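You operate a simulated robot arm through the tools that you are given. There is no shell and no other tool. Be economical: measure what you need, move in short steps, check, and stop when the job is done.

Carry out the task below with a simulated two-armed robot. There is one attempt and no reset: what you move stays moved.

TASK
Hold the fine slurry bucket, pull its lid off, stir the sludge up, return the stick, press the lid back.

The check looks at the end state, three seconds after you hand in, the way a careful person would. Anything else that was tipped, shoved, dropped, spilled or broken makes it a failure. Lids that push on must go on centred and level and be pressed home; caps that screw on are set level and turned clockwise until they are tight.

THE ROBOT
Two 7-joint arms with two-finger parallel grippers on one trunk, on a base that drives. Base frame: it is fixed to the floor where the robot stands at the start and does not move with it; the origin is under the middle of the robot, x ahead of it, y to its left, z up; the surface under the hand at the start is at about z = 760. Lengths are in mm, angles in rad, forces in N, time in s.
The left shoulder is at the start at [70, 134, 1301], the right one opposite. With the tool pointing down near the work surface each hand reaches from about 100 to 580 mm from the robot's upright axis, wherever it stands, measured 20 degrees to its own side. Places, roughly: tool tin [700, -100, 800]. Payload 1.57 kg a hand.
The TCP of each hand is the grasp point between the finger pads, 30 mm short of the fingertips. In the tool frame z runs along the fingers and y along their closing line. The gripper opens to 80 mm. The fingers are 17 mm wide and 12 mm thick; the gripper's body (40 by 82 mm) begins 80 mm behind the TCP.
Orientation is that of the tool frame in the base frame, as [roll, pitch, yaw] about the fixed x, y, z axes, in that order (R = Rz(yaw) Ry(pitch) Rx(roll)). With the fingers straight down and closing along the base's y, the tool's x points along the base's -x, its y along +y and its z along -z.

THE INTERFACE
- The arms move only by the tool jog_arm. It takes "left_steps", "right_steps" or both (then of equal length, played together; a hand with none holds still); each is a list of rows, each a list of 7 numbers: the turn, a rotation vector about the base's x, y, z in rad, then the shift along the base's x, y, z in mm, then the finger opening in mm, from 0 to 80. In form: [[ax, ay, az, tx, ty, tz, grip], ...]. A call has 1 to 10 rows; each row is the pose to reach, as a shift and turn from the pose commanded when the call began. A row lasts 0.2 s, in which the tool goes at most 50 mm and 0.15 rad; a call with a longer step from one row to the next is refused whole, and so is a gripper value outside its range. Where a pose cannot be reached the arm comes as near as it can. A force on the tool above 40 N (or 10 N above the force at the start of the call, whichever is more), or a blocked arm, ends the call early, and 0.2 s more pass. The fingers move at their own pace (about 153 mm/s each) and stop on an object; they squeeze with about 42 N. The grip force told is the motor's: it shows also when the fingers shut on nothing. Time passes only in rows, and 0.2 s behind the last, so rows that repeat a pose let the fingers close. The reply holds the time, the measured pose of the TCP, the force on the tool along the base axes, the opening and the grip force, in the units named above and with some noise, with the torque about the TCP (base axes, N m) and any sound that the robot's microphone picked up.
- Cameras (640 x 400 px; columns grow to the right, rows downward): "scene" is now at [123.4, 29.1, 1509.5]; the picture's right is [0.35, -0.94, 0.00], its down [-0.69, -0.26, -0.67] and it looks along [0.63, 0.24, -0.74] (base axes); focal length 257 px, centre (320, 200). "left" rides on the left gripper at [72, 7, -122] in its tool frame; the picture's right is [-0.09, 1.00, 0.00], its down [-0.84, -0.08, -0.54] and it looks along [-0.54, -0.05, 0.84] (tool axes); focal length 238 px, centre (320, 200). "right" rides on the right gripper at [72, -7, -122] in its tool frame; the picture's right is [0.09, 1.00, 0.00], its down [-0.84, 0.08, -0.54] and it looks along [-0.54, 0.05, 0.84] (tool axes); focal length 238 px, centre (320, 200). There is no depth. A picture from a camera that has moved, and an enlarged one, comes with that camera's place and axes in the base frame and with its lens.
- grab_frame(camera): a new picture of that camera. It takes no simulated time.
- lift_body(by): slides the trunk up (or, below 0, down) by that many mm; the arms and the scene camera ride with it, the base frame stays. It gives what a move gives, with no picture.
- roll_base(legs): drives the robot by 1 to 6 legs, each [ahead, left, turn to the left] in mm, mm and rad, along the robot's own axes; the way and the turn of a leg run together, so that a leg with both is an arc; at most 1500 mm and 3.142 rad a leg. The arms and the cameras ride along, it lands a little off, and it stops where it bumps. It gives what a move gives.
- aim_head(pan, tilt): turns the head with the scene camera to pan (to the left, within 1.501 rad either way) and tilt (down, from -0.506 to 1.204), counted from straight ahead of the robot. It gives what a move gives.
- zoom(camera, box): a new picture of the part [left, top, right, bottom] of that camera's present view, enlarged. It takes no simulated time.
- finish_job(): hands the job in; it is judged then, once.

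Go step by step. Nothing tells you exact positions but the pictures and the camera data: compare them with the known pose of the tool, close in by small moves and look again before you grip or let go. The budget is 120 turns and 100 pictures, counting those below and the enlarged ones. Unless the task says otherwise, let go and move clear before handing in, and close with one line.

The tools are called after "Emit:" by a JSON object that holds its "api" and its "payload". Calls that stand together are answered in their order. jog_arm: Moves the arms, as the interface text tells. Its arguments: {"type":"object","properties":{"left_steps":{"type":"array"},"right_steps":{"type":"array"}},"required":[]} The other tools are called the same way: lift_body (by) slides the trunk up or down; roll_base (legs) drives the base; aim_head (pan, tilt) turns the head that bears the scene camera; grab_frame (camera) takes a picture; zoom (camera, box) takes an enlarged picture of a part of a camera's view; finish_job () hands the job in.

At the start:

```text
time_s: 0.0
left_eef_pos: [378.1, 381.2, 1149.7]
left_orientation: [3.141, -0.001, 3.141]
left_contact_force: [0.4, -0.6, -0.1]
left_torque: [0.01, 0.02, 0.03]
left_width: 79.9
left_grip_force: 0.0
right_eef_pos: [429.6, -63.2, 998.9]
right_orientation: [3.141, 0.001, 3.141]
right_contact_force: [-0.1, -0.1, 0.1]
right_torque: [0.0, -0.02, 0.0]
right_width: 79.9
right_grip_force: 0.1
trunk travel left (down, up): [-875.0, 65.0]
robot x, y, heading: [-1.7, -0.8, -0.001]
head pan, tilt: [0.361, 0.833]
```

scene: 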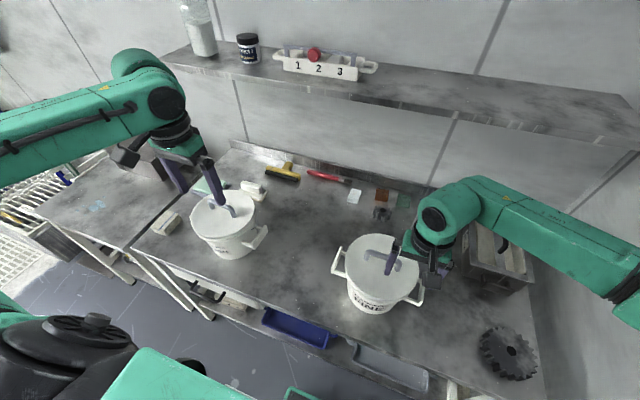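
right: 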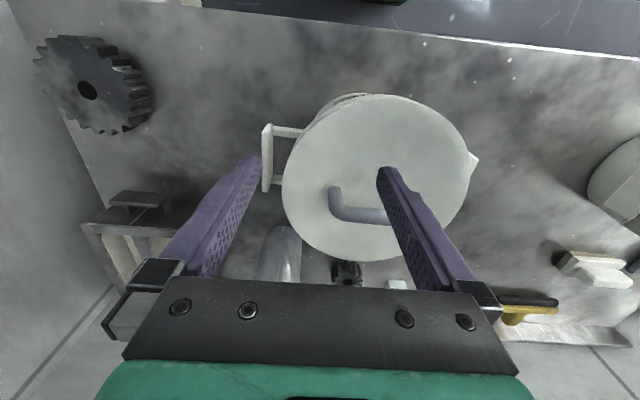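
left: 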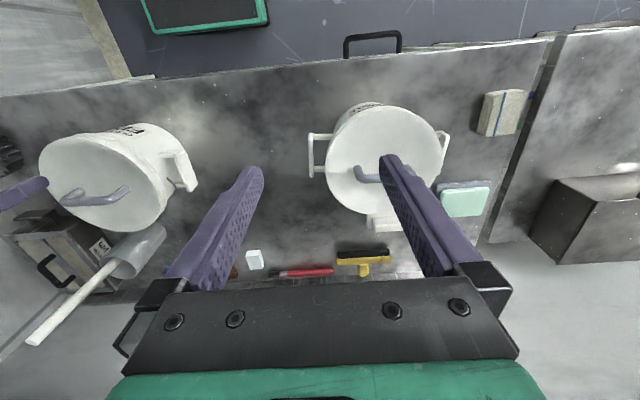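

I see two lidded buckets, and the one on the right seems to be labelled FINE. I'll zoom in on the labels and on the tool tin behind the buckets.

Emit:
{"api": "zoom", "payload": {"camera": "scene", "box": [320, 170, 540, 320]}}

Emit:
{"api": "zoom", "payload": {"camera": "left", "box": [0, 100, 240, 350]}}

Emit:
{"api": "zoom", "payload": {"camera": "scene", "box": [160, 150, 320, 270]}}

```text
2.67 times, centred on (430, 245) of scene
camera zoom: at [123.4, 29.1, 1509.5], right [0.35, -0.94, 0.0], down [-0.69, -0.26, -0.67], along [0.63, 0.24, -0.74], focal length 686 px, centre (27, 80)
```

zoom: 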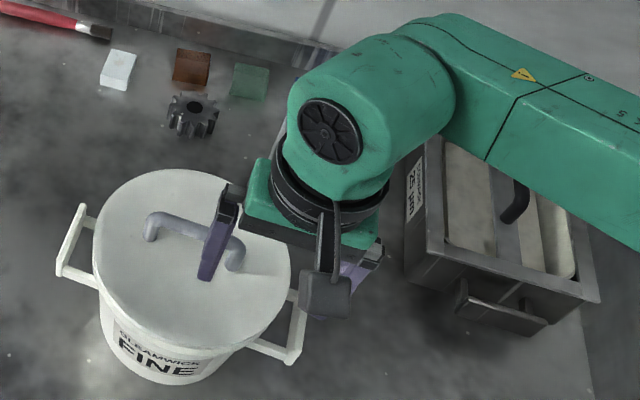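

```text
1.60 times, centred on (120, 225) of left
camera zoom: at [305.8, 388.8, 1272.4], right [0.09, 1.0, 0.0], down [0.84, -0.08, 0.54], along [0.54, -0.05, -0.84], focal length 381 px, centre (640, 160)
```

zoom: 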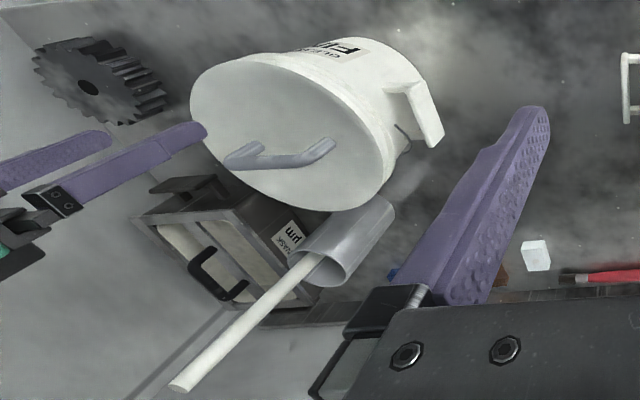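

```text
3.33 times, centred on (240, 210) of scene
camera zoom: at [123.4, 29.1, 1509.5], right [0.35, -0.94, 0.0], down [-0.69, -0.26, -0.67], along [0.63, 0.24, -0.74], focal length 857 px, centre (587, 167)
```

zoom: 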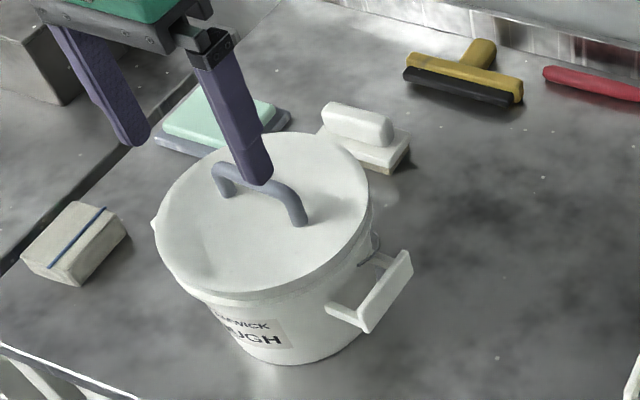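

The right-hand bucket is FINE, with a handle bow on its lid and a bracket on each side. The stick stands in a tube behind it. I'll move the right hand aside for a clear view.

Emit:
{"api": "jog_arm", "payload": {"right_steps": [[0, 0, 0, 0, -40, 25, 80], [0, 0, 0, 0, -80, 50, 80], [0, 0, 0, 0, -120, 75, 80], [0, 0, 0, 0, -160, 100, 80], [0, 0, 0, -40, -190, 110, 80], [0, 0, 0, -80, -220, 120, 80], [0, 0, 0, -110, -220, 120, 80]]}}

Emit:
{"api": "aim_head", "payload": {"pan": 0.0, "tilt": 0.8}}

Emit:
{"api": "grab_frame", "payload": {"camera": "scene"}}

Emit:
{"api": "grab_frame", "payload": {"camera": "right"}}

```text
refused: row 5 steps farther than a row can; nothing moved
```

```text
time_s: 0.8
left_eef_pos: [376.4, 382.1, 1150.0]
left_orientation: [-3.141, 0.0, 3.141]
left_contact_force: [0.2, 0.1, 0.3]
left_torque: [-0.03, 0.0, -0.01]
left_width: 79.8
left_grip_force: 0.1
right_eef_pos: [429.9, -63.0, 1000.6]
right_orientation: [3.141, 0.0, 3.141]
right_contact_force: [-0.2, 0.7, 0.2]
right_torque: [-0.04, 0.0, -0.03]
right_width: 79.9
right_grip_force: 0.0
trunk travel left (down, up): [-875.0, 65.0]
robot x, y, heading: [-3.6, -0.4, -0.002]
head pan, tilt: [0.0, 0.799]
```

```text
93 pictures are left
camera scene: at [130.0, 1.3, 1512.1], right [0.0, -1.0, 0.0], down [-0.72, 0.0, -0.7], along [0.7, 0.0, -0.72], focal length 257 px, centre (320, 200)
```

scene: 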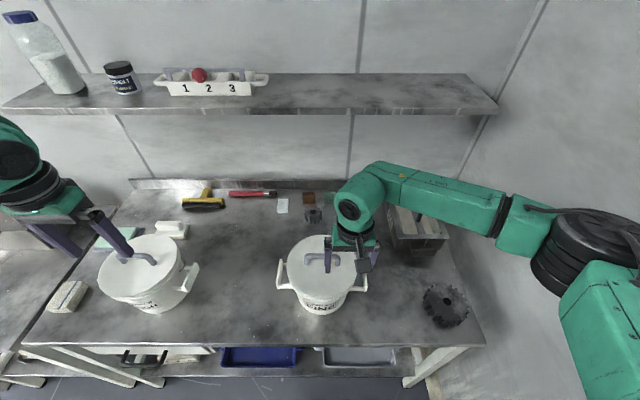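

```text
92 pictures are left
camera right: at [357.0, -71.0, 1120.9], right [-0.09, 1.0, 0.0], down [0.84, 0.08, 0.54], along [0.54, 0.05, -0.84], focal length 238 px, centre (320, 200)
```

right: 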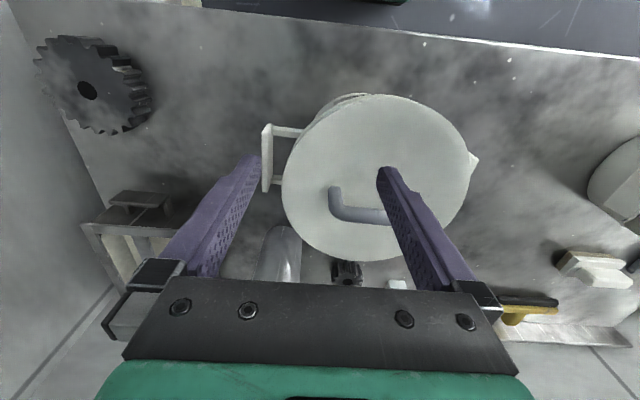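

My step was too long and was refused. I'll do it again with smaller ones.

Emit:
{"api": "jog_arm", "payload": {"right_steps": [[0, 0, 0, 0, -35, 25, 80], [0, 0, 0, 0, -70, 50, 80], [0, 0, 0, -10, -105, 75, 80], [0, 0, 0, -25, -140, 95, 80], [0, 0, 0, -50, -170, 110, 80], [0, 0, 0, -75, -200, 120, 80], [0, 0, 0, -100, -220, 120, 80]]}}

Emit:
{"api": "grab_frame", "payload": {"camera": "scene"}}

Emit:
{"api": "grab_frame", "payload": {"camera": "right"}}

Emit:
{"api": "zoom", "payload": {"camera": "scene", "box": [240, 170, 480, 320]}}

```text
time_s: 2.4
left_eef_pos: [376.1, 381.7, 1150.7]
left_orientation: [-3.142, 0.0, -3.141]
left_contact_force: [0.7, 1.2, -0.5]
left_torque: [-0.01, -0.01, 0.01]
left_width: 79.9
left_grip_force: 0.2
right_eef_pos: [327.6, -285.1, 1120.2]
right_orientation: [-3.14, 0.002, -3.141]
right_contact_force: [-0.4, -0.1, -0.2]
right_torque: [0.02, -0.04, 0.01]
right_width: 80.1
right_grip_force: 0.1
trunk travel left (down, up): [-875.0, 65.0]
robot x, y, heading: [2.7, -1.5, -0.004]
head pan, tilt: [0.0, 0.799]
```

```text
91 pictures are left
camera scene: at [127.8, 0.6, 1512.3], right [0.0, -1.0, 0.0], down [-0.72, 0.0, -0.7], along [0.7, 0.0, -0.72], focal length 257 px, centre (320, 200)
```

scene: 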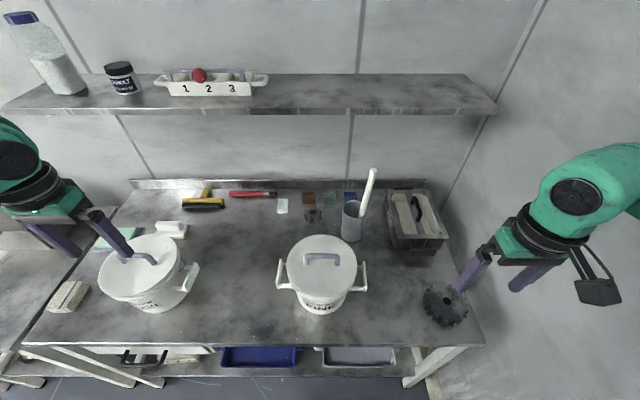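

```text
90 pictures are left
camera right: at [255.6, -291.8, 1240.9], right [-0.09, 1.0, 0.0], down [0.84, 0.08, 0.54], along [0.54, 0.05, -0.84], focal length 238 px, centre (320, 200)
```

right: 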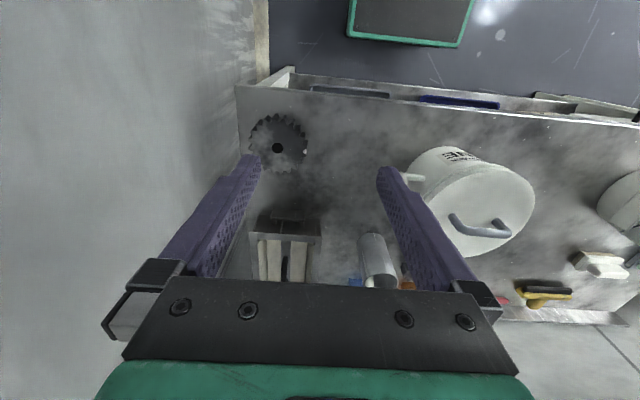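

```text
2.67 times, centred on (360, 245) of scene
camera zoom: at [127.8, 0.6, 1512.3], right [0.0, -1.0, 0.0], down [-0.72, 0.0, -0.7], along [0.7, 0.0, -0.72], focal length 686 px, centre (213, 80)
```

zoom: 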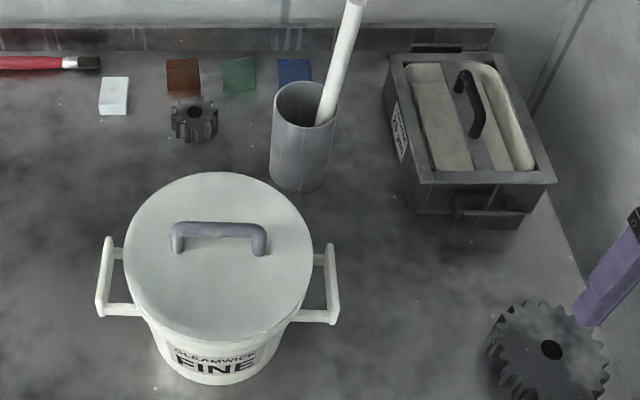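

The view is clear now: the FINE bucket stands straight ahead, with the tin and stick behind it to the right. I'll zoom the wrist cameras to triangulate the lid and tin heights.

Emit:
{"api": "zoom", "payload": {"camera": "right", "box": [390, 120, 570, 300]}}

Emit:
{"api": "zoom", "payload": {"camera": "left", "box": [0, 100, 200, 350]}}

Emit:
{"api": "zoom", "payload": {"camera": "scene", "box": [320, 140, 460, 260]}}

```text
2.22 times, centred on (480, 210) of right
camera zoom: at [255.6, -291.8, 1240.9], right [-0.09, 1.0, 0.0], down [0.84, 0.08, 0.54], along [0.54, 0.05, -0.84], focal length 530 px, centre (-36, 178)
```

zoom: 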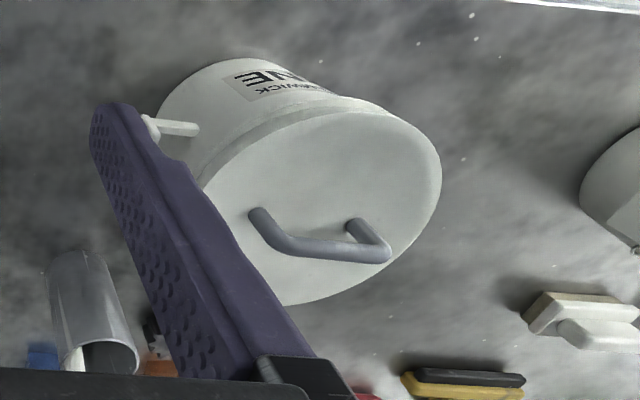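

```text
1.60 times, centred on (100, 225) of left
camera zoom: at [303.8, 388.4, 1273.1], right [0.09, 1.0, 0.0], down [0.84, -0.08, 0.54], along [0.54, -0.05, -0.84], focal length 381 px, centre (672, 160)
```

zoom: 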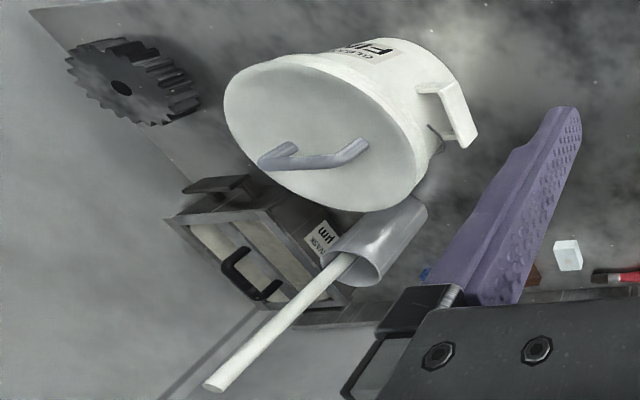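

```text
3.33 times, centred on (390, 200) of scene
camera zoom: at [127.8, 0.6, 1512.3], right [0.0, -1.0, 0.0], down [-0.72, 0.0, -0.7], along [0.7, 0.0, -0.72], focal length 857 px, centre (87, 200)
```

zoom: 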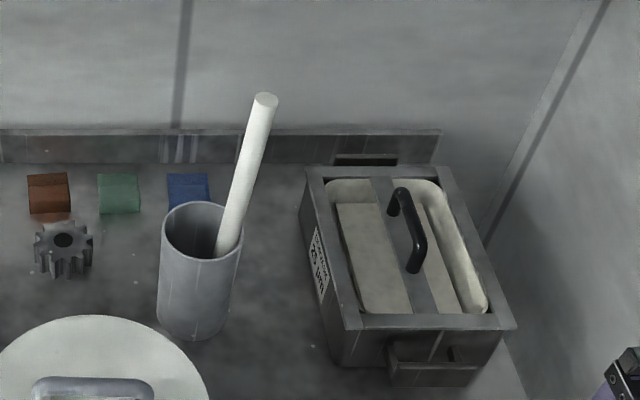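

Triangulation puts the lid handle's centre at about (476, -5, 955), running along y, and the lid top at about z=911. Next I need the geometry of the bucket's left bracket.

Emit:
{"api": "zoom", "payload": {"camera": "left", "box": [120, 110, 200, 180]}}

Emit:
{"api": "zoom", "payload": {"camera": "scene", "box": [265, 220, 385, 320]}}

```text
5.71 times, centred on (160, 145) of left
camera zoom: at [303.8, 388.4, 1273.1], right [0.09, 1.0, 0.0], down [0.84, -0.08, 0.54], along [0.54, -0.05, -0.84], focal length 1362 px, centre (1234, 514)
```

zoom: 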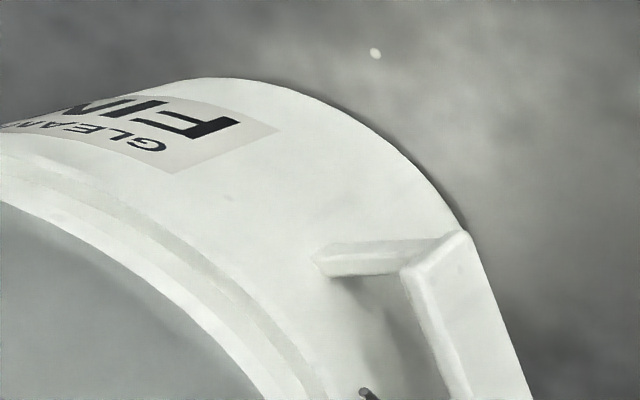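

```text
4.00 times, centred on (325, 270) of scene
camera zoom: at [127.8, 0.6, 1512.3], right [0.0, -1.0, 0.0], down [-0.72, 0.0, -0.7], along [0.7, 0.0, -0.72], focal length 1029 px, centre (300, -80)
```

zoom: 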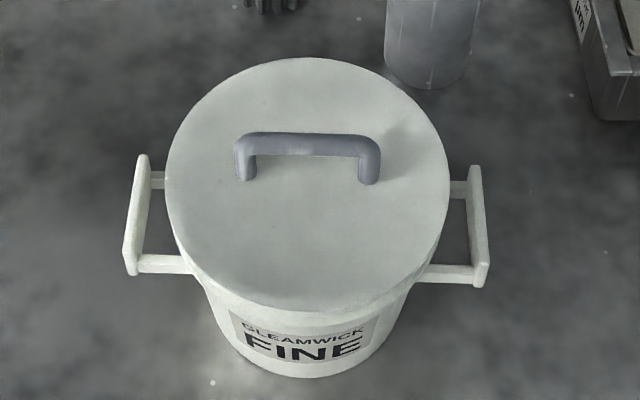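

The side brackets' outer bars run along x at y≈+113 and y≈-119, with tops at z≈857. The lid radius is about 92, so there is only a narrow gap for a finger. My plan is right hand on the right bracket, leaning slightly outward, and left hand on the lid. First I'll hover the right hand over its bracket.

Emit:
{"api": "jog_arm", "payload": {"right_steps": [[0.05, 0, 0, 25, 25, -20, 60], [0.1, 0, 0, 50, 52, -40, 40], [0.15, 0, 0, 75, 80, -60, 20], [0.15, 0, 0, 100, 105, -80, 20], [0.15, 0, 0, 125, 130, -100, 20], [0.15, 0, 0, 148, 158, -120, 20], [0.15, 0, 0, 148, 162, -140, 20], [0.15, 0, 0, 148, 162, -140, 20]]}}

Emit:
{"api": "grab_frame", "payload": {"camera": "right"}}

Emit:
{"api": "zoom", "payload": {"camera": "scene", "box": [265, 200, 425, 320]}}

```text
time_s: 4.2
left_eef_pos: [376.9, 380.9, 1149.3]
left_orientation: [3.141, -0.001, -3.141]
left_contact_force: [-0.1, 0.9, 0.3]
left_torque: [-0.01, 0.01, 0.0]
left_width: 80.2
left_grip_force: 0.0
right_eef_pos: [478.4, -120.5, 980.7]
right_orientation: [2.992, 0.001, 3.141]
right_contact_force: [-1.0, -0.6, 0.4]
right_torque: [0.02, 0.01, 0.01]
right_width: 20.1
right_grip_force: 0.1
trunk travel left (down, up): [-875.0, 65.0]
robot x, y, heading: [-1.7, 0.4, -0.001]
head pan, tilt: [0.0, 0.799]
```

```text
83 pictures are left
camera right: at [406.1, -147.1, 1098.9], right [-0.09, 0.98, 0.15], down [0.84, 0.0, 0.55], along [0.54, 0.18, -0.82], focal length 238 px, centre (320, 200)
```

right: 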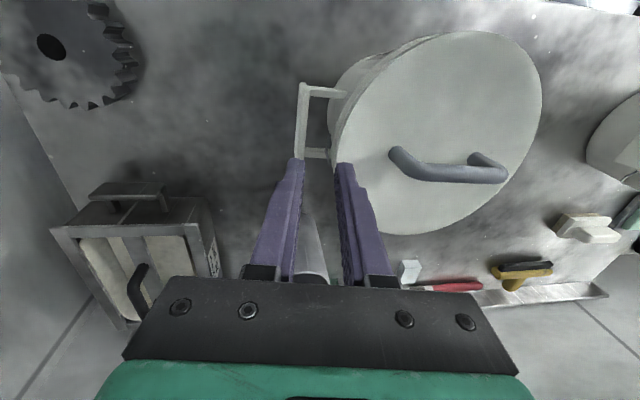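

```text
3.33 times, centred on (345, 260) of scene
camera zoom: at [129.7, 0.6, 1512.2], right [0.0, -1.0, 0.0], down [-0.72, 0.0, -0.7], along [0.7, 0.0, -0.72], focal length 857 px, centre (237, 0)
```

zoom: 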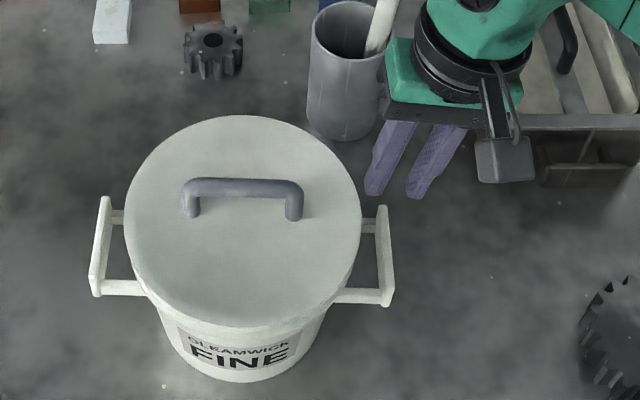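

The right bracket bar reads x≈440–508, y≈-121.5. I'll shift out and slide down along the tilted tool axis so the inner finger clears the lid edge.

Emit:
{"api": "jog_arm", "payload": {"right_steps": [[0, 0, 0, -4, -21, 0, 22], [0, 0, 0, -4, -18, -25, 22], [0, 0, 0, -4, -14, -50, 22], [0, 0, 0, -4, -10.5, -75, 22]]}}

Emit:
{"api": "grab_frame", "payload": {"camera": "right"}}

Emit:
{"api": "zoom", "payload": {"camera": "scene", "box": [305, 200, 425, 300]}}

```text
time_s: 5.2
left_eef_pos: [376.9, 381.5, 1150.1]
left_orientation: [-3.141, 0.0, 3.141]
left_contact_force: [0.0, 0.7, 0.4]
left_torque: [0.02, 0.02, 0.03]
left_width: 80.1
left_grip_force: 0.0
right_eef_pos: [474.0, -133.3, 905.3]
right_orientation: [2.99, 0.001, 3.142]
right_contact_force: [0.7, -0.2, -0.3]
right_torque: [0.0, 0.01, -0.03]
right_width: 21.9
right_grip_force: 0.1
trunk travel left (down, up): [-875.0, 65.0]
robot x, y, heading: [0.9, 0.7, -0.004]
head pan, tilt: [0.0, 0.799]
```

```text
81 pictures are left
camera right: at [401.0, -157.8, 1023.7], right [-0.09, 0.98, 0.15], down [0.84, -0.01, 0.55], along [0.54, 0.18, -0.82], focal length 238 px, centre (320, 200)
```

right: 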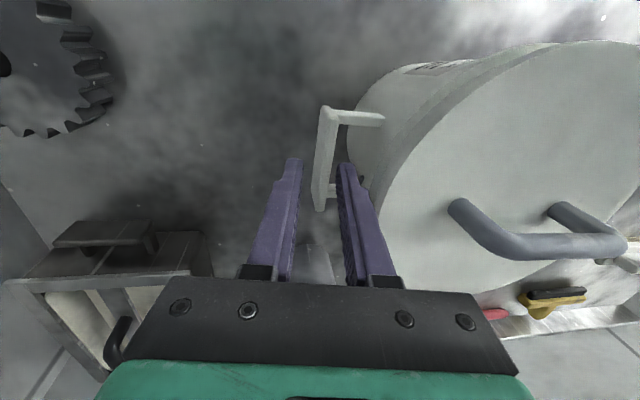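

```text
4.00 times, centred on (365, 250) of scene
camera zoom: at [130.1, 0.8, 1512.2], right [0.0, -1.0, 0.0], down [-0.72, 0.0, -0.7], along [0.7, 0.0, -0.72], focal length 1029 px, centre (140, 0)
```

zoom: 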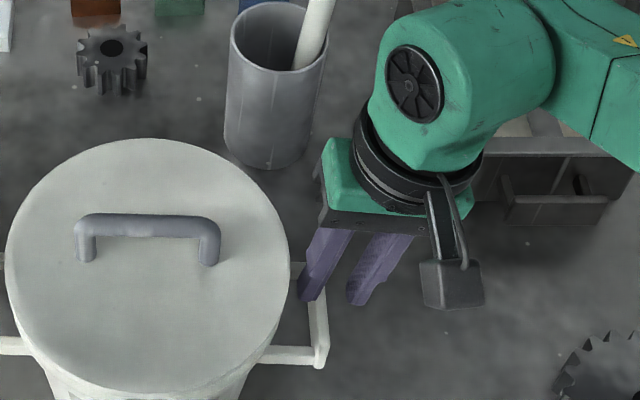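

The fingertips straddle the bar with it slightly toward the inner finger. I'll go down the last 37 mm with a small inward correction, then close.

Emit:
{"api": "jog_arm", "payload": {"right_steps": [[0, 0, 0, 0, 4, -12, 22], [0, 0, 0, 0, 6, -25, 22], [0, 0, 0, 0, 8, -38, 22], [0, 0, 0, 0, 8, -38, 22]]}}

Emit:
{"api": "grab_frame", "payload": {"camera": "right"}}

```text
time_s: 6.2
left_eef_pos: [378.3, 382.8, 1149.3]
left_orientation: [3.142, -0.001, 3.141]
left_contact_force: [-0.5, 0.4, -0.3]
left_torque: [-0.03, -0.01, -0.03]
left_width: 79.9
left_grip_force: 0.2
right_eef_pos: [473.1, -124.2, 867.0]
right_orientation: [2.993, -0.001, 3.141]
right_contact_force: [-0.2, -0.1, 0.6]
right_torque: [0.01, -0.01, 0.03]
right_width: 22.1
right_grip_force: 0.0
trunk travel left (down, up): [-875.0, 65.0]
robot x, y, heading: [1.0, -4.4, 0.002]
head pan, tilt: [0.0, 0.799]
```

```text
79 pictures are left
camera right: at [401.0, -149.4, 985.2], right [-0.09, 0.98, 0.15], down [0.84, 0.0, 0.55], along [0.54, 0.17, -0.82], focal length 238 px, centre (320, 200)
```

right: 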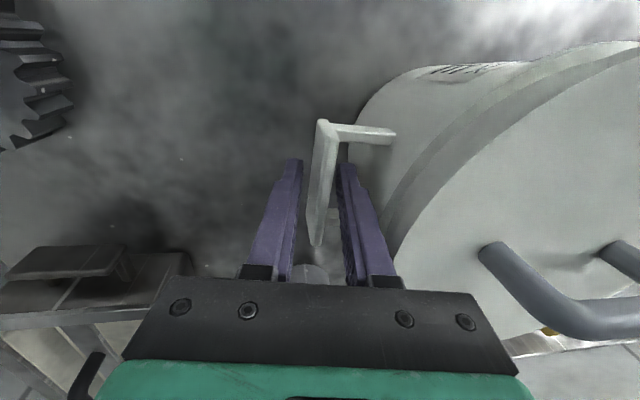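

The bar is centred between the fingers, so I'll close.

Emit:
{"api": "jog_arm", "payload": {"right_steps": [[0, 0, 0, 0, 1, -6, 22], [0, 0, 0, 0, 1, -6, 0], [0, 0, 0, 0, 1, -6, 0], [0, 0, 0, 0, 1, -6, 0]]}}

Emit:
{"api": "grab_frame", "payload": {"camera": "scene"}}

```text
time_s: 7.2
left_eef_pos: [378.2, 381.9, 1149.1]
left_orientation: [-3.141, 0.002, -3.141]
left_contact_force: [-0.3, 0.2, -0.1]
left_torque: [-0.01, -0.02, 0.01]
left_width: 80.1
left_grip_force: 0.1
right_eef_pos: [473.5, -123.2, 860.7]
right_orientation: [2.994, -0.005, -3.141]
right_contact_force: [0.4, 0.0, -7.4]
right_torque: [-0.82, 0.0, 0.01]
right_width: 7.7
right_grip_force: 26.9
trunk travel left (down, up): [-875.0, 65.0]
robot x, y, heading: [-3.1, -0.7, 0.003]
head pan, tilt: [0.0, 0.799]
```

```text
78 pictures are left
camera scene: at [131.1, 1.2, 1512.0], right [0.0, -1.0, 0.0], down [-0.72, 0.0, -0.7], along [0.7, 0.0, -0.72], focal length 257 px, centre (320, 200)
```

scene: 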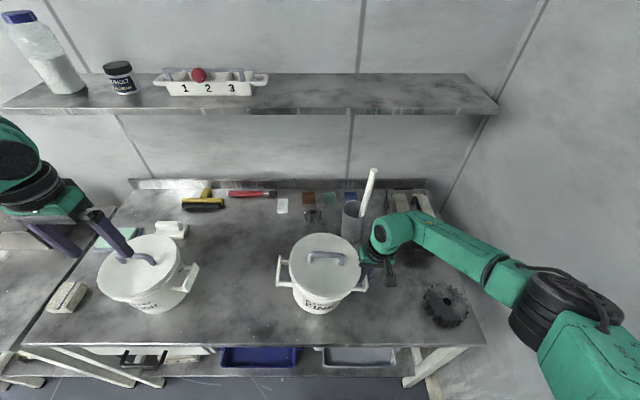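

It's gripped, but I'll check whether the tilted grip has tipped the bucket.

Emit:
{"api": "zoom", "payload": {"camera": "scene", "box": [265, 220, 385, 320]}}

```text
4.00 times, centred on (325, 270) of scene
camera zoom: at [131.1, 1.2, 1512.0], right [0.0, -1.0, 0.0], down [-0.72, 0.0, -0.7], along [0.7, 0.0, -0.72], focal length 1029 px, centre (300, -80)
```

zoom: 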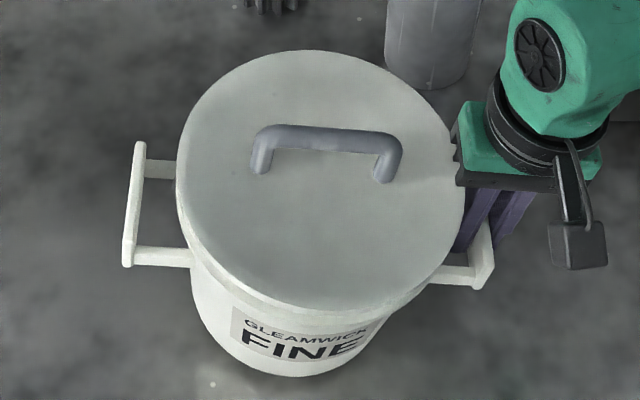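

The bucket tipped about 0.05 rad with the leaning grip. I'll rotate the closed hand upright, which should settle it flat.

Emit:
{"api": "jog_arm", "payload": {"right_steps": [[-0.03, 0, 0, 0, 0.4, 0.4, 0], [-0.06, 0, 0, 0, 0.8, 0.8, 0], [-0.09, 0, 0, 0, 1.2, 1.2, 0], [-0.12, 0, 0, 0, 1.6, 1.6, 0], [-0.15, 0, 0, 0, 2, 2, 0], [-0.15, 0, 0, 0, 2, 2, 0]]}}

Emit:
{"api": "zoom", "payload": {"camera": "scene", "box": [265, 220, 385, 320]}}

```text
time_s: 8.6
left_eef_pos: [379.3, 381.7, 1150.2]
left_orientation: [3.141, 0.001, -3.141]
left_contact_force: [0.0, 0.5, 0.4]
left_torque: [-0.02, 0.01, -0.02]
left_width: 80.0
left_grip_force: 0.0
right_eef_pos: [475.2, -121.1, 862.7]
right_orientation: [-3.141, 0.002, -3.141]
right_contact_force: [0.0, -0.2, -3.0]
right_torque: [-0.25, 0.13, -0.05]
right_width: 7.7
right_grip_force: 26.5
trunk travel left (down, up): [-875.0, 65.0]
robot x, y, heading: [2.8, -2.3, 0.001]
head pan, tilt: [0.0, 0.799]
```

```text
4.00 times, centred on (325, 270) of scene
camera zoom: at [131.0, 1.3, 1512.1], right [0.0, -1.0, 0.0], down [-0.72, 0.0, -0.7], along [0.7, 0.0, -0.72], focal length 1029 px, centre (300, -80)
```

zoom: 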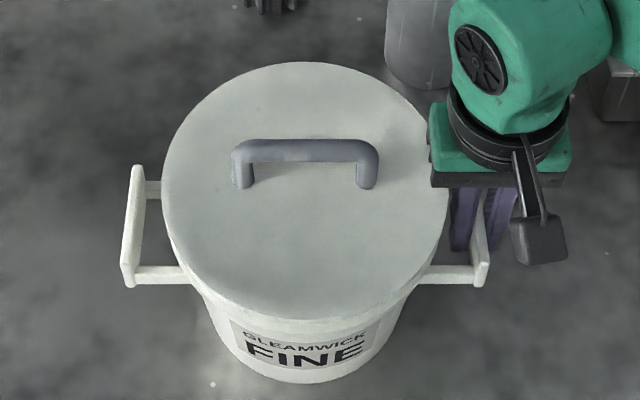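

The bucket is upright again and held. Now I'll bring the left hand over the lid, turning it so the fingers close along x across the bow.

Emit:
{"api": "jog_arm", "payload": {"left_steps": [[0, 0, -0.15, 10, -36, 0, 80], [0, 0, -0.3, 20, -72, 0, 80], [0, 0, -0.45, 30, -108, 0, 80], [0, 0, -0.6, 40, -144, 0, 80], [0, 0, -0.75, 50, -180, -5, 80], [0, 0, -0.9, 60, -216, -10, 70], [0, 0, -1.05, 70, -252, -20, 60], [0, 0, -1.2, 80, -288, -30, 50], [0, 0, -1.35, 90, -324, -40, 50], [0, 0, -1.5, 98, -355, -50, 50]]}}

Emit:
{"api": "grab_frame", "payload": {"camera": "scene"}}

```text
time_s: 10.8
left_eef_pos: [444.5, 73.3, 1112.0]
left_orientation: [3.139, 0.001, 1.638]
left_contact_force: [-0.3, 0.1, -0.4]
left_torque: [-0.02, 0.03, -0.04]
left_width: 50.1
left_grip_force: 0.1
left hand out of reach, approached as far as the arm can: row 9, 10
right_eef_pos: [474.7, -121.5, 863.1]
right_orientation: [3.14, -0.001, 3.142]
right_contact_force: [-1.5, -0.7, -1.8]
right_torque: [-0.11, 0.32, 0.04]
right_width: 7.9
right_grip_force: 27.0
trunk travel left (down, up): [-875.0, 65.0]
robot x, y, heading: [-0.9, 0.0, 0.001]
head pan, tilt: [0.0, 0.799]
```

```text
75 pictures are left
camera scene: at [130.6, 0.8, 1512.1], right [0.0, -1.0, 0.0], down [-0.72, 0.0, -0.7], along [0.7, 0.0, -0.72], focal length 257 px, centre (320, 200)
```

scene: 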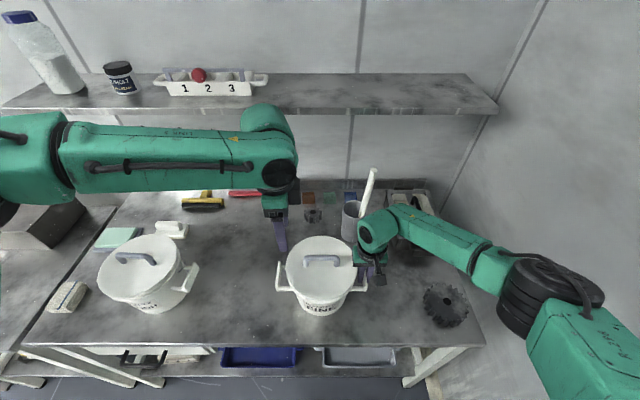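

The left arm ran short at this pose, with its actual position at (444, 73, 1112). I'll go lower and add the outward lean, which eases the wrist.

Emit:
{"api": "jog_arm", "payload": {"left_steps": [[-0.06, 0, 0, 0, 0, -10, 50], [-0.12, 0, 0, 0, 0, -20, 50], [-0.18, 0, -0.02, 0, 0, -30, 50], [-0.25, 0, -0.04, 0, -10, -50, 50], [-0.3, 0, -0.07, 0, -30, -75, 50], [-0.3, 0, -0.07, 0, -31, -75, 50]]}}

```text
time_s: 12.2
left_eef_pos: [441.2, 45.3, 1040.7]
left_orientation: [-3.131, 0.302, 1.572]
left_contact_force: [0.1, 0.2, 0.8]
left_torque: [0.0, 0.01, 0.01]
left_width: 50.2
left_grip_force: 0.1
left hand out of reach, approached as far as the arm can: row 5, 6
right_eef_pos: [472.3, -120.9, 862.9]
right_orientation: [3.141, -0.002, -3.14]
right_contact_force: [1.0, -0.5, -1.7]
right_torque: [-0.24, 0.18, -0.03]
right_width: 8.0
right_grip_force: 27.5
trunk travel left (down, up): [-875.0, 65.0]
robot x, y, heading: [-0.5, 0.3, 0.003]
head pan, tilt: [0.0, 0.799]
```

The hand got to (441, 45, 1041). I'll probe whether it can go on toward the bow as it descends.

Emit:
{"api": "jog_arm", "payload": {"left_steps": [[0, 0, 0, 10, -15, -10, 50], [0, 0, 0, 20, -30, -20, 50], [0, 0, 0, 30, -40, -25, 50], [0, 0, 0, 37, -49, -30, 50]]}}

```text
time_s: 13.2
left_eef_pos: [441.6, 45.5, 1039.9]
left_orientation: [-3.131, 0.299, 1.572]
left_contact_force: [0.1, -0.5, 0.7]
left_torque: [0.03, 0.0, 0.02]
left_width: 50.1
left_grip_force: 0.0
left hand out of reach, approached as far as the arm can: row 1, 2, 3, 4
right_eef_pos: [474.4, -121.4, 863.0]
right_orientation: [-3.141, 0.0, -3.14]
right_contact_force: [-0.5, -0.8, -2.5]
right_torque: [-0.18, 0.22, 0.01]
right_width: 7.7
right_grip_force: 26.8
trunk travel left (down, up): [-875.0, 65.0]
robot x, y, heading: [-0.0, -3.4, -0.005]
head pan, tilt: [0.0, 0.799]
```

Stuck there: the wrist is at a joint limit with this yaw. I'll back out and try the opposite yaw, with the camera side toward -y and the outward lean kept for clearance.

Emit:
{"api": "jog_arm", "payload": {"left_steps": [[0.1, 0, 0, -10, 20, 15, 50], [0.2, 0, 0, -20, 40, 30, 50], [0.3, 0, 0, -30, 60, 45, 50], [0.3, 0, 0, -40, 80, 60, 50], [0.3, 0, 0, -50, 100, 60, 50]]}}

Emit:
{"api": "jog_arm", "payload": {"left_steps": [[0, 0, 0.15, 0, 0, 0, 50], [0, 0, 0.3, 0, 0, 0, 50], [0, 0, 0.45, 0, 0, 0, 50], [0, 0, 0.6, 0, 0, 0, 50], [0, 0, 0.75, 0, 0, 0, 50], [0, 0, 0.9, 0, 0, 0, 50], [0, 0, 1.05, 0, 0, 0, 50], [0, 0, 1.2, 0, 0, 0, 50], [0, 0, 1.35, 0, 0, 0, 50], [0, 0, 1.5, 0, 0, 0, 50]]}}

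Emit:
{"api": "jog_arm", "payload": {"left_steps": [[0, 0, 0.15, 0, 0, 0, 50], [0, 0, 0.3, 0, 0, 0, 50], [0, 0, 0.45, 0, 0, 0, 50], [0, 0, 0.6, 0, 0, 0, 50], [0, 0, 0.75, 0, 0, 0, 50], [0, 0, 0.9, 0, 0, 0, 50], [0, 0, 1.05, 0, 0, 0, 50], [0, 0, 1.2, 0, 0, 0, 50], [0, 0, 1.35, 0, 0, 0, 50], [0, 0, 1.5, 0, 0, 0, 50]]}}

Emit:
{"api": "grab_frame", "payload": {"camera": "scene"}}

```text
time_s: 14.4
left_eef_pos: [392.3, 142.4, 1101.4]
left_orientation: [-3.131, -0.001, 1.572]
left_contact_force: [1.0, 0.8, 0.8]
left_torque: [0.01, -0.03, 0.05]
left_width: 50.2
left_grip_force: 0.0
right_eef_pos: [473.9, -121.5, 863.0]
right_orientation: [-3.139, 0.0, -3.141]
right_contact_force: [-0.5, -0.6, -2.8]
right_torque: [-0.25, 0.14, -0.03]
right_width: 7.9
right_grip_force: 26.9
trunk travel left (down, up): [-875.0, 65.0]
robot x, y, heading: [1.2, 0.7, -0.005]
head pan, tilt: [0.0, 0.799]
```

```text
time_s: 16.6
left_eef_pos: [392.9, 141.1, 1101.0]
left_orientation: [-3.131, 0.002, 3.073]
left_contact_force: [0.9, -0.5, -0.4]
left_torque: [-0.02, 0.01, -0.02]
left_width: 49.9
left_grip_force: 0.1
right_eef_pos: [474.2, -120.4, 862.7]
right_orientation: [3.14, 0.001, -3.14]
right_contact_force: [0.5, -0.9, -3.4]
right_torque: [-0.22, 0.19, -0.03]
right_width: 7.6
right_grip_force: 26.7
trunk travel left (down, up): [-875.0, 65.0]
robot x, y, heading: [2.2, -0.1, -0.001]
head pan, tilt: [0.0, 0.799]
```

```text
time_s: 18.8
left_eef_pos: [394.5, 141.1, 1101.1]
left_orientation: [-3.13, 0.0, -1.709]
left_contact_force: [0.8, -0.6, -0.6]
left_torque: [-0.03, 0.01, -0.02]
left_width: 50.2
left_grip_force: 0.1
right_eef_pos: [474.2, -121.7, 862.9]
right_orientation: [3.141, 0.0, -3.141]
right_contact_force: [-1.3, 0.3, -3.9]
right_torque: [-0.18, 0.18, -0.01]
right_width: 7.7
right_grip_force: 27.0
trunk travel left (down, up): [-875.0, 65.0]
robot x, y, heading: [-0.6, 3.6, 0.0]
head pan, tilt: [0.0, 0.799]
```

```text
74 pictures are left
camera scene: at [130.8, 1.0, 1512.0], right [0.0, -1.0, 0.0], down [-0.72, 0.0, -0.7], along [0.7, 0.0, -0.72], focal length 257 px, centre (320, 200)
```

scene: 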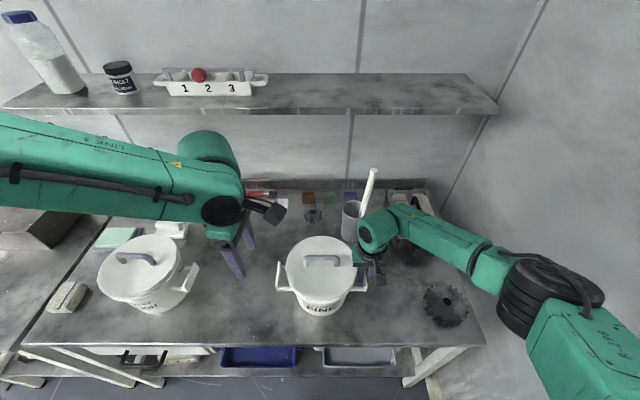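

The opposite yaw works. Now lean outward and move over the bow.

Emit:
{"api": "jog_arm", "payload": {"left_steps": [[-0.1, 0, 0.07, 14, -25, -10, 50], [-0.2, 0, 0.13, 28, -50, -20, 50], [-0.3, 0, 0.138, 42, -75, -30, 50], [-0.3, 0, 0.138, 56, -100, -40, 50], [-0.3, 0, 0.138, 70, -125, -50, 50], [-0.3, 0, 0.138, 84, -145, -60, 50], [-0.3, 0, 0.138, 84, -145, -60, 50]]}}

Emit:
{"api": "grab_frame", "payload": {"camera": "left"}}

Emit:
{"api": "grab_frame", "payload": {"camera": "scene"}}

```text
time_s: 20.4
left_eef_pos: [451.7, 33.9, 1061.2]
left_orientation: [-3.109, -0.3, -1.575]
left_contact_force: [0.6, -0.5, 0.7]
left_torque: [0.01, 0.0, -0.01]
left_width: 49.8
left_grip_force: 0.1
left hand out of reach, approached as far as the arm can: row 5, 6, 7
right_eef_pos: [473.5, -121.4, 863.5]
right_orientation: [3.141, 0.001, -3.142]
right_contact_force: [-0.4, -0.2, -2.9]
right_torque: [-0.19, 0.14, 0.07]
right_width: 8.2
right_grip_force: 27.1
trunk travel left (down, up): [-875.0, 65.0]
robot x, y, heading: [1.9, -1.4, 0.001]
head pan, tilt: [0.0, 0.799]
```

```text
73 pictures are left
camera left: at [440.7, 1.6, 1199.9], right [-0.99, 0.08, -0.06], down [0.06, 0.96, 0.27], along [0.08, 0.27, -0.96], focal length 238 px, centre (320, 200)
```

left: 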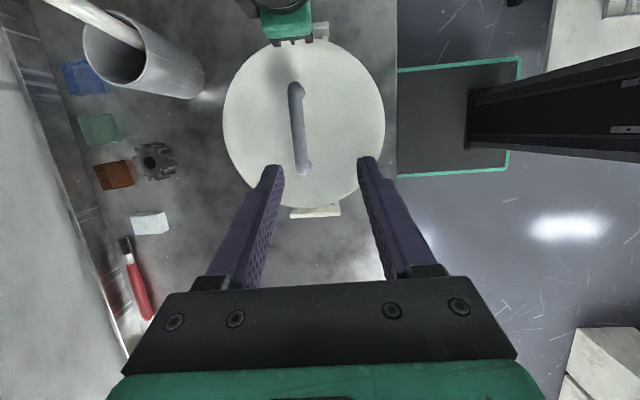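

```text
72 pictures are left
camera scene: at [131.0, 0.7, 1512.0], right [0.0, -1.0, 0.0], down [-0.72, 0.0, -0.7], along [0.7, 0.0, -0.72], focal length 257 px, centre (320, 200)
```

scene: 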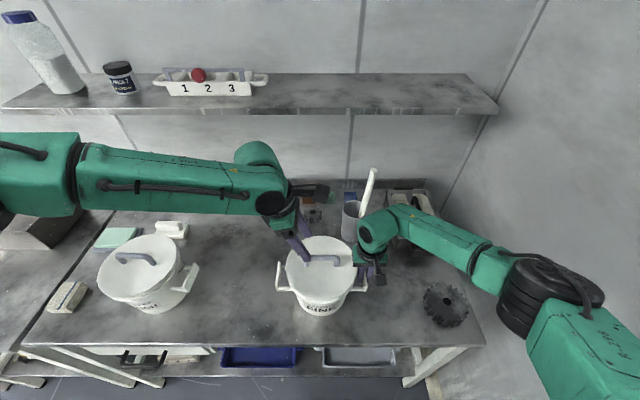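

Left again stops near (452, 34), so the bucket sits too central for the left arm. I'll release the bracket, retract both hands and drive the base about 60 mm right and 60 mm ahead.

Emit:
{"api": "jog_arm", "payload": {"right_steps": [[0, 0, 0, 0, 0, 0, 16], [0, 0, 0, 0, 0, 0, 16], [0, 0, 0, 0, -2, 15, 16], [0, 0, 0, 0, -4, 40, 16], [0, 0, 0, 0, -8, 80, 16], [0, 0, 0, 0, -12, 125, 16], [0, 0, 0, 0, -20, 165, 16], [0, 0, 0, -20, -40, 180, 16], [0, 0, 0, -50, -70, 190, 16]], "left_steps": [[0, 0, 0, -10, 15, 10, 50], [0, 0, 0, -20, 30, 20, 50], [0, 0, 0, -30, 50, 30, 50], [0, 0, 0, -40, 70, 40, 50], [0, 0, 0, -50, 90, 40, 50], [0, 0, 0, -60, 110, 40, 50], [0, 0, 0, -70, 120, 40, 50], [0, 0, 0, -70, 120, 40, 50], [0, 0, 0, -70, 120, 40, 50]]}}

Emit:
{"api": "zoom", "payload": {"camera": "scene", "box": [200, 200, 460, 380]}}

```text
time_s: 22.4
left_eef_pos: [378.2, 151.4, 1102.6]
left_orientation: [-3.106, -0.296, -1.575]
left_contact_force: [0.0, -0.5, 0.1]
left_torque: [0.04, 0.0, 0.0]
left_width: 50.0
left_grip_force: 0.0
right_eef_pos: [418.9, -193.6, 1053.3]
right_orientation: [3.138, 0.003, 3.14]
right_contact_force: [-0.1, 0.2, -0.9]
right_torque: [0.03, -0.01, 0.03]
right_width: 16.2
right_grip_force: 0.1
trunk travel left (down, up): [-875.0, 65.0]
robot x, y, heading: [-3.8, 0.3, 0.001]
head pan, tilt: [0.0, 0.799]
```

```text
2.22 times, centred on (330, 290) of scene
camera zoom: at [127.4, -1.5, 1512.4], right [0.0, -1.0, 0.0], down [-0.72, 0.0, -0.7], along [0.7, 0.0, -0.72], focal length 572 px, centre (298, 0)
```

zoom: 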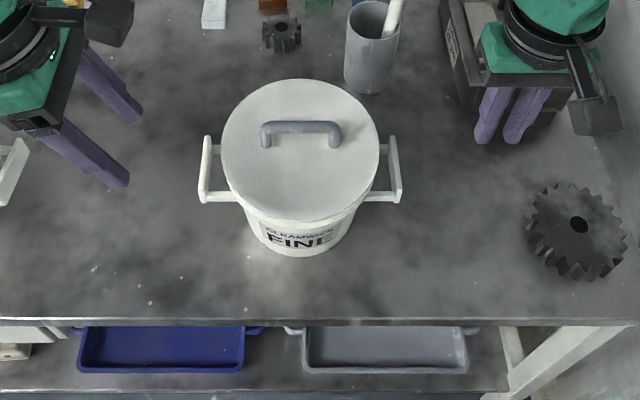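

The right wall is close to the right elbow. So instead of sliding right I'll drive ahead 60 mm and turn about 0.13 rad to the right, which puts the bucket to the robot's left.

Emit:
{"api": "roll_base", "payload": {"legs": [[60, 0, 0], [0, 0, -0.13]]}}

Emit:
{"api": "grab_frame", "payload": {"camera": "scene"}}

```text
time_s: 24.0
left_eef_pos: [454.6, 105.9, 1102.9]
left_orientation: [-3.107, -0.301, -1.703]
left_contact_force: [-0.3, 0.2, 0.2]
left_torque: [0.01, -0.04, -0.02]
left_width: 49.9
left_grip_force: 0.1
right_eef_pos: [450.7, -241.3, 1054.1]
right_orientation: [-3.141, 0.003, 3.014]
right_contact_force: [0.3, 0.2, 0.9]
right_torque: [-0.01, 0.02, -0.02]
right_width: 16.2
right_grip_force: 0.1
trunk travel left (down, up): [-875.0, 65.0]
robot x, y, heading: [61.4, 1.3, -0.133]
head pan, tilt: [0.0, 0.799]
```

```text
70 pictures are left
camera scene: at [184.9, -12.9, 1512.5], right [-0.13, -0.99, 0.0], down [-0.71, 0.09, -0.7], along [0.69, -0.09, -0.72], focal length 257 px, centre (320, 200)
```

scene: 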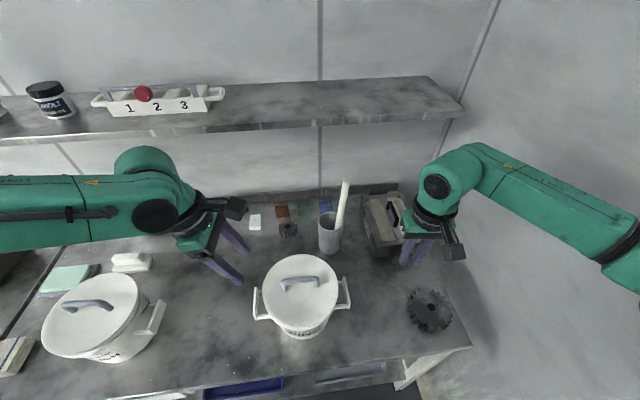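

The drive went well. Now I'll test the left hand's reach over the lid bow.

Emit:
{"api": "jog_arm", "payload": {"left_steps": [[0, 0, 0.06, 7, -30, -10, 50], [0, 0, 0.12, 14, -60, -25, 50], [0, 0, 0.132, 20, -85, -45, 50], [0, 0, 0.132, 22, -110, -70, 50], [0, 0, 0.132, 22, -110, -90, 50], [0, 0, 0.132, 22, -110, -90, 50]]}}

Emit:
{"api": "grab_frame", "payload": {"camera": "left"}}

```text
time_s: 25.4
left_eef_pos: [490.4, 0.5, 1013.9]
left_orientation: [-3.114, -0.299, -1.572]
left_contact_force: [0.0, 0.3, -0.6]
left_torque: [0.0, 0.02, 0.01]
left_width: 50.0
left_grip_force: 0.0
left hand out of reach, approached as far as the arm can: row 4, 5, 6
right_eef_pos: [454.1, -243.1, 1052.1]
right_orientation: [-3.141, 0.001, 3.014]
right_contact_force: [0.2, 0.2, 0.2]
right_torque: [-0.02, -0.04, 0.02]
right_width: 16.1
right_grip_force: 0.0
trunk travel left (down, up): [-875.0, 65.0]
robot x, y, heading: [61.2, 2.4, -0.127]
head pan, tilt: [0.0, 0.799]
```

```text
69 pictures are left
camera left: at [481.2, -32.1, 1152.2], right [-1.0, 0.08, -0.05], down [0.06, 0.96, 0.27], along [0.07, 0.27, -0.96], focal length 238 px, centre (320, 200)
```

left: 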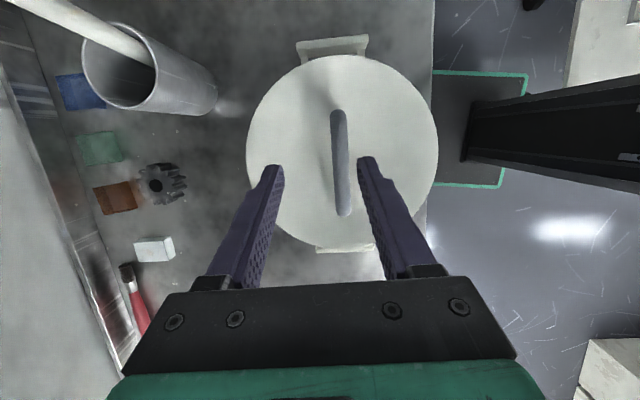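

The left hand landed at x=490, 12 mm past target, with the bow between the fingers. I'll try a stronger lean, which keeps the closing line along x, to see if it gets the precise spot.

Emit:
{"api": "jog_arm", "payload": {"left_steps": [[-0.14, 0, 0, 0, 0, 0, 50], [-0.28, 0, 0, 0, 0, 0, 50], [-0.4, 0, 0, -4, -2, 0, 50], [-0.5, 0, 0, -8, -4, 0, 50], [-0.5, 0, 0, -12, -4, -10, 50], [-0.5, 0, 0, -12, -4, -10, 50]]}}

```text
time_s: 26.8
left_eef_pos: [480.7, -3.5, 1005.2]
left_orientation: [-3.111, -0.8, -1.568]
left_contact_force: [0.3, -0.4, -0.8]
left_torque: [-0.01, -0.02, 0.02]
left_width: 49.6
left_grip_force: 0.1
right_eef_pos: [453.6, -242.3, 1052.8]
right_orientation: [-3.141, -0.001, 3.013]
right_contact_force: [0.1, 0.1, -0.7]
right_torque: [0.04, 0.02, -0.02]
right_width: 16.0
right_grip_force: 0.1
trunk travel left (down, up): [-875.0, 65.0]
robot x, y, heading: [59.3, 2.6, -0.126]
head pan, tilt: [0.0, 0.799]
```

That pose is fully reachable. Now the right hand goes back over its bracket, upright this time.

Emit:
{"api": "jog_arm", "payload": {"right_steps": [[0, 0, 0.06, 5, 25, -15, 18], [0, 0, 0.127, 10, 50, -30, 18], [0, 0, 0.127, 15, 75, -50, 18], [0, 0, 0.127, 19, 100, -75, 18], [0, 0, 0.127, 21, 118, -105, 18], [0, 0, 0.127, 21, 118, -130, 18], [0, 0, 0.127, 21, 118, -130, 18]]}}

Emit:
{"api": "grab_frame", "payload": {"camera": "right"}}

Emit:
{"api": "grab_frame", "payload": {"camera": "left"}}

Emit:
{"api": "zoom", "payload": {"camera": "scene", "box": [230, 230, 370, 350]}}

```text
time_s: 28.4
left_eef_pos: [482.1, -3.4, 1004.1]
left_orientation: [-3.111, -0.798, -1.569]
left_contact_force: [-1.1, 0.0, -0.3]
left_torque: [0.04, 0.0, -0.01]
left_width: 49.9
left_grip_force: 0.1
right_eef_pos: [474.0, -123.4, 922.0]
right_orientation: [3.141, 0.001, -3.141]
right_contact_force: [-0.1, 0.1, -0.2]
right_torque: [0.03, 0.01, 0.04]
right_width: 18.2
right_grip_force: 0.0
trunk travel left (down, up): [-875.0, 65.0]
robot x, y, heading: [60.1, 3.1, -0.134]
head pan, tilt: [0.0, 0.799]
```

```text
68 pictures are left
camera right: at [401.8, -130.6, 1043.2], right [-0.09, 1.0, 0.0], down [0.84, 0.08, 0.54], along [0.54, 0.05, -0.84], focal length 238 px, centre (320, 200)
```

right: 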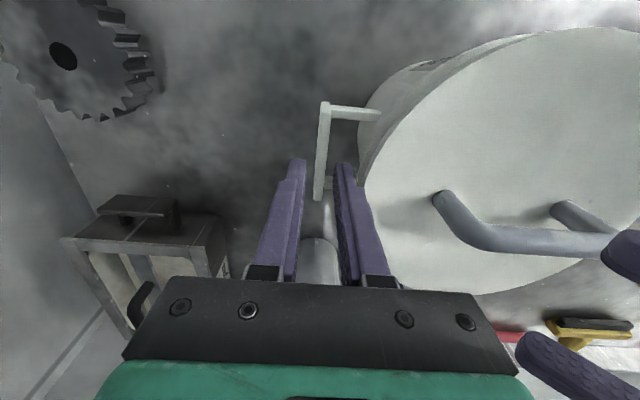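

```text
67 pictures are left
camera left: at [469.8, 34.4, 1142.0], right [-1.0, 0.04, -0.09], down [0.06, 0.97, -0.22], along [0.08, -0.22, -0.97], focal length 238 px, centre (320, 200)
```

left: 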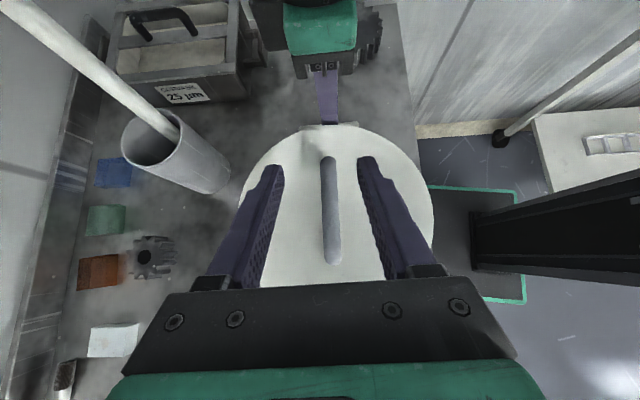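

```text
3.33 times, centred on (300, 290) of scene
camera zoom: at [188.5, -15.4, 1512.1], right [-0.13, -0.99, 0.0], down [-0.71, 0.09, -0.7], along [0.69, -0.09, -0.72], focal length 857 px, centre (387, -100)
```

zoom: 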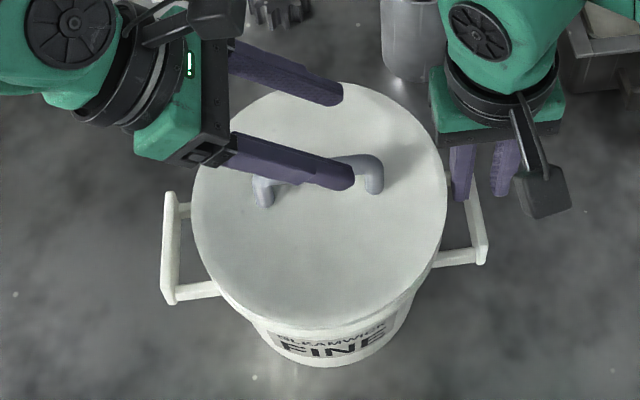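

The bar sits midway between the right fingers with clearance to the lid. I'll descend 60 mm and grip.

Emit:
{"api": "jog_arm", "payload": {"right_steps": [[0, 0, 0, 0, 0, -20, 18], [0, 0, 0, 0, 0, -40, 18], [0, 0, 0, 0, 0.5, -60, 18], [0, 0, 0, 0, 0.5, -60, 18], [0, 0, 0, 0, 0.5, -60, 0], [0, 0, 0, 0, 0.5, -60, 0], [0, 0, 0, 0, 0.5, -60, 0]]}}

Emit:
{"api": "zoom", "payload": {"camera": "scene", "box": [230, 230, 370, 350]}}

```text
time_s: 30.0
left_eef_pos: [481.7, -2.5, 1005.4]
left_orientation: [-3.111, -0.8, -1.568]
left_contact_force: [0.0, -0.5, 0.6]
left_torque: [0.0, 0.0, 0.0]
left_width: 50.1
left_grip_force: 0.1
right_eef_pos: [474.4, -124.1, 861.6]
right_orientation: [3.141, 0.001, 3.141]
right_contact_force: [1.2, 2.1, -0.8]
right_torque: [-0.03, -0.24, 0.06]
right_width: 7.8
right_grip_force: 26.8
trunk travel left (down, up): [-875.0, 65.0]
robot x, y, heading: [59.6, 0.1, -0.12]
head pan, tilt: [0.0, 0.799]
```

```text
3.33 times, centred on (300, 290) of scene
camera zoom: at [189.1, -15.0, 1512.0], right [-0.13, -0.99, 0.0], down [-0.71, 0.09, -0.7], along [0.69, -0.09, -0.72], focal length 857 px, centre (387, -100)
```

zoom: 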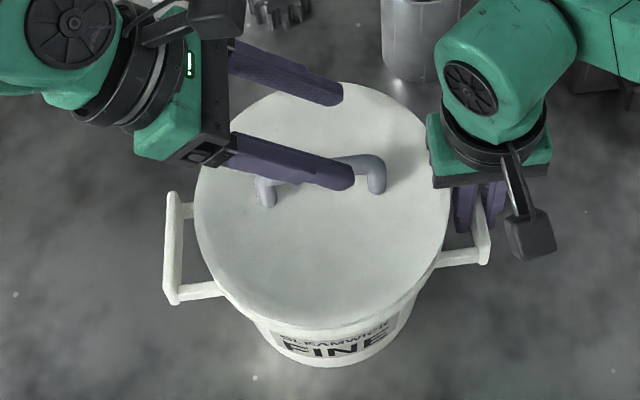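

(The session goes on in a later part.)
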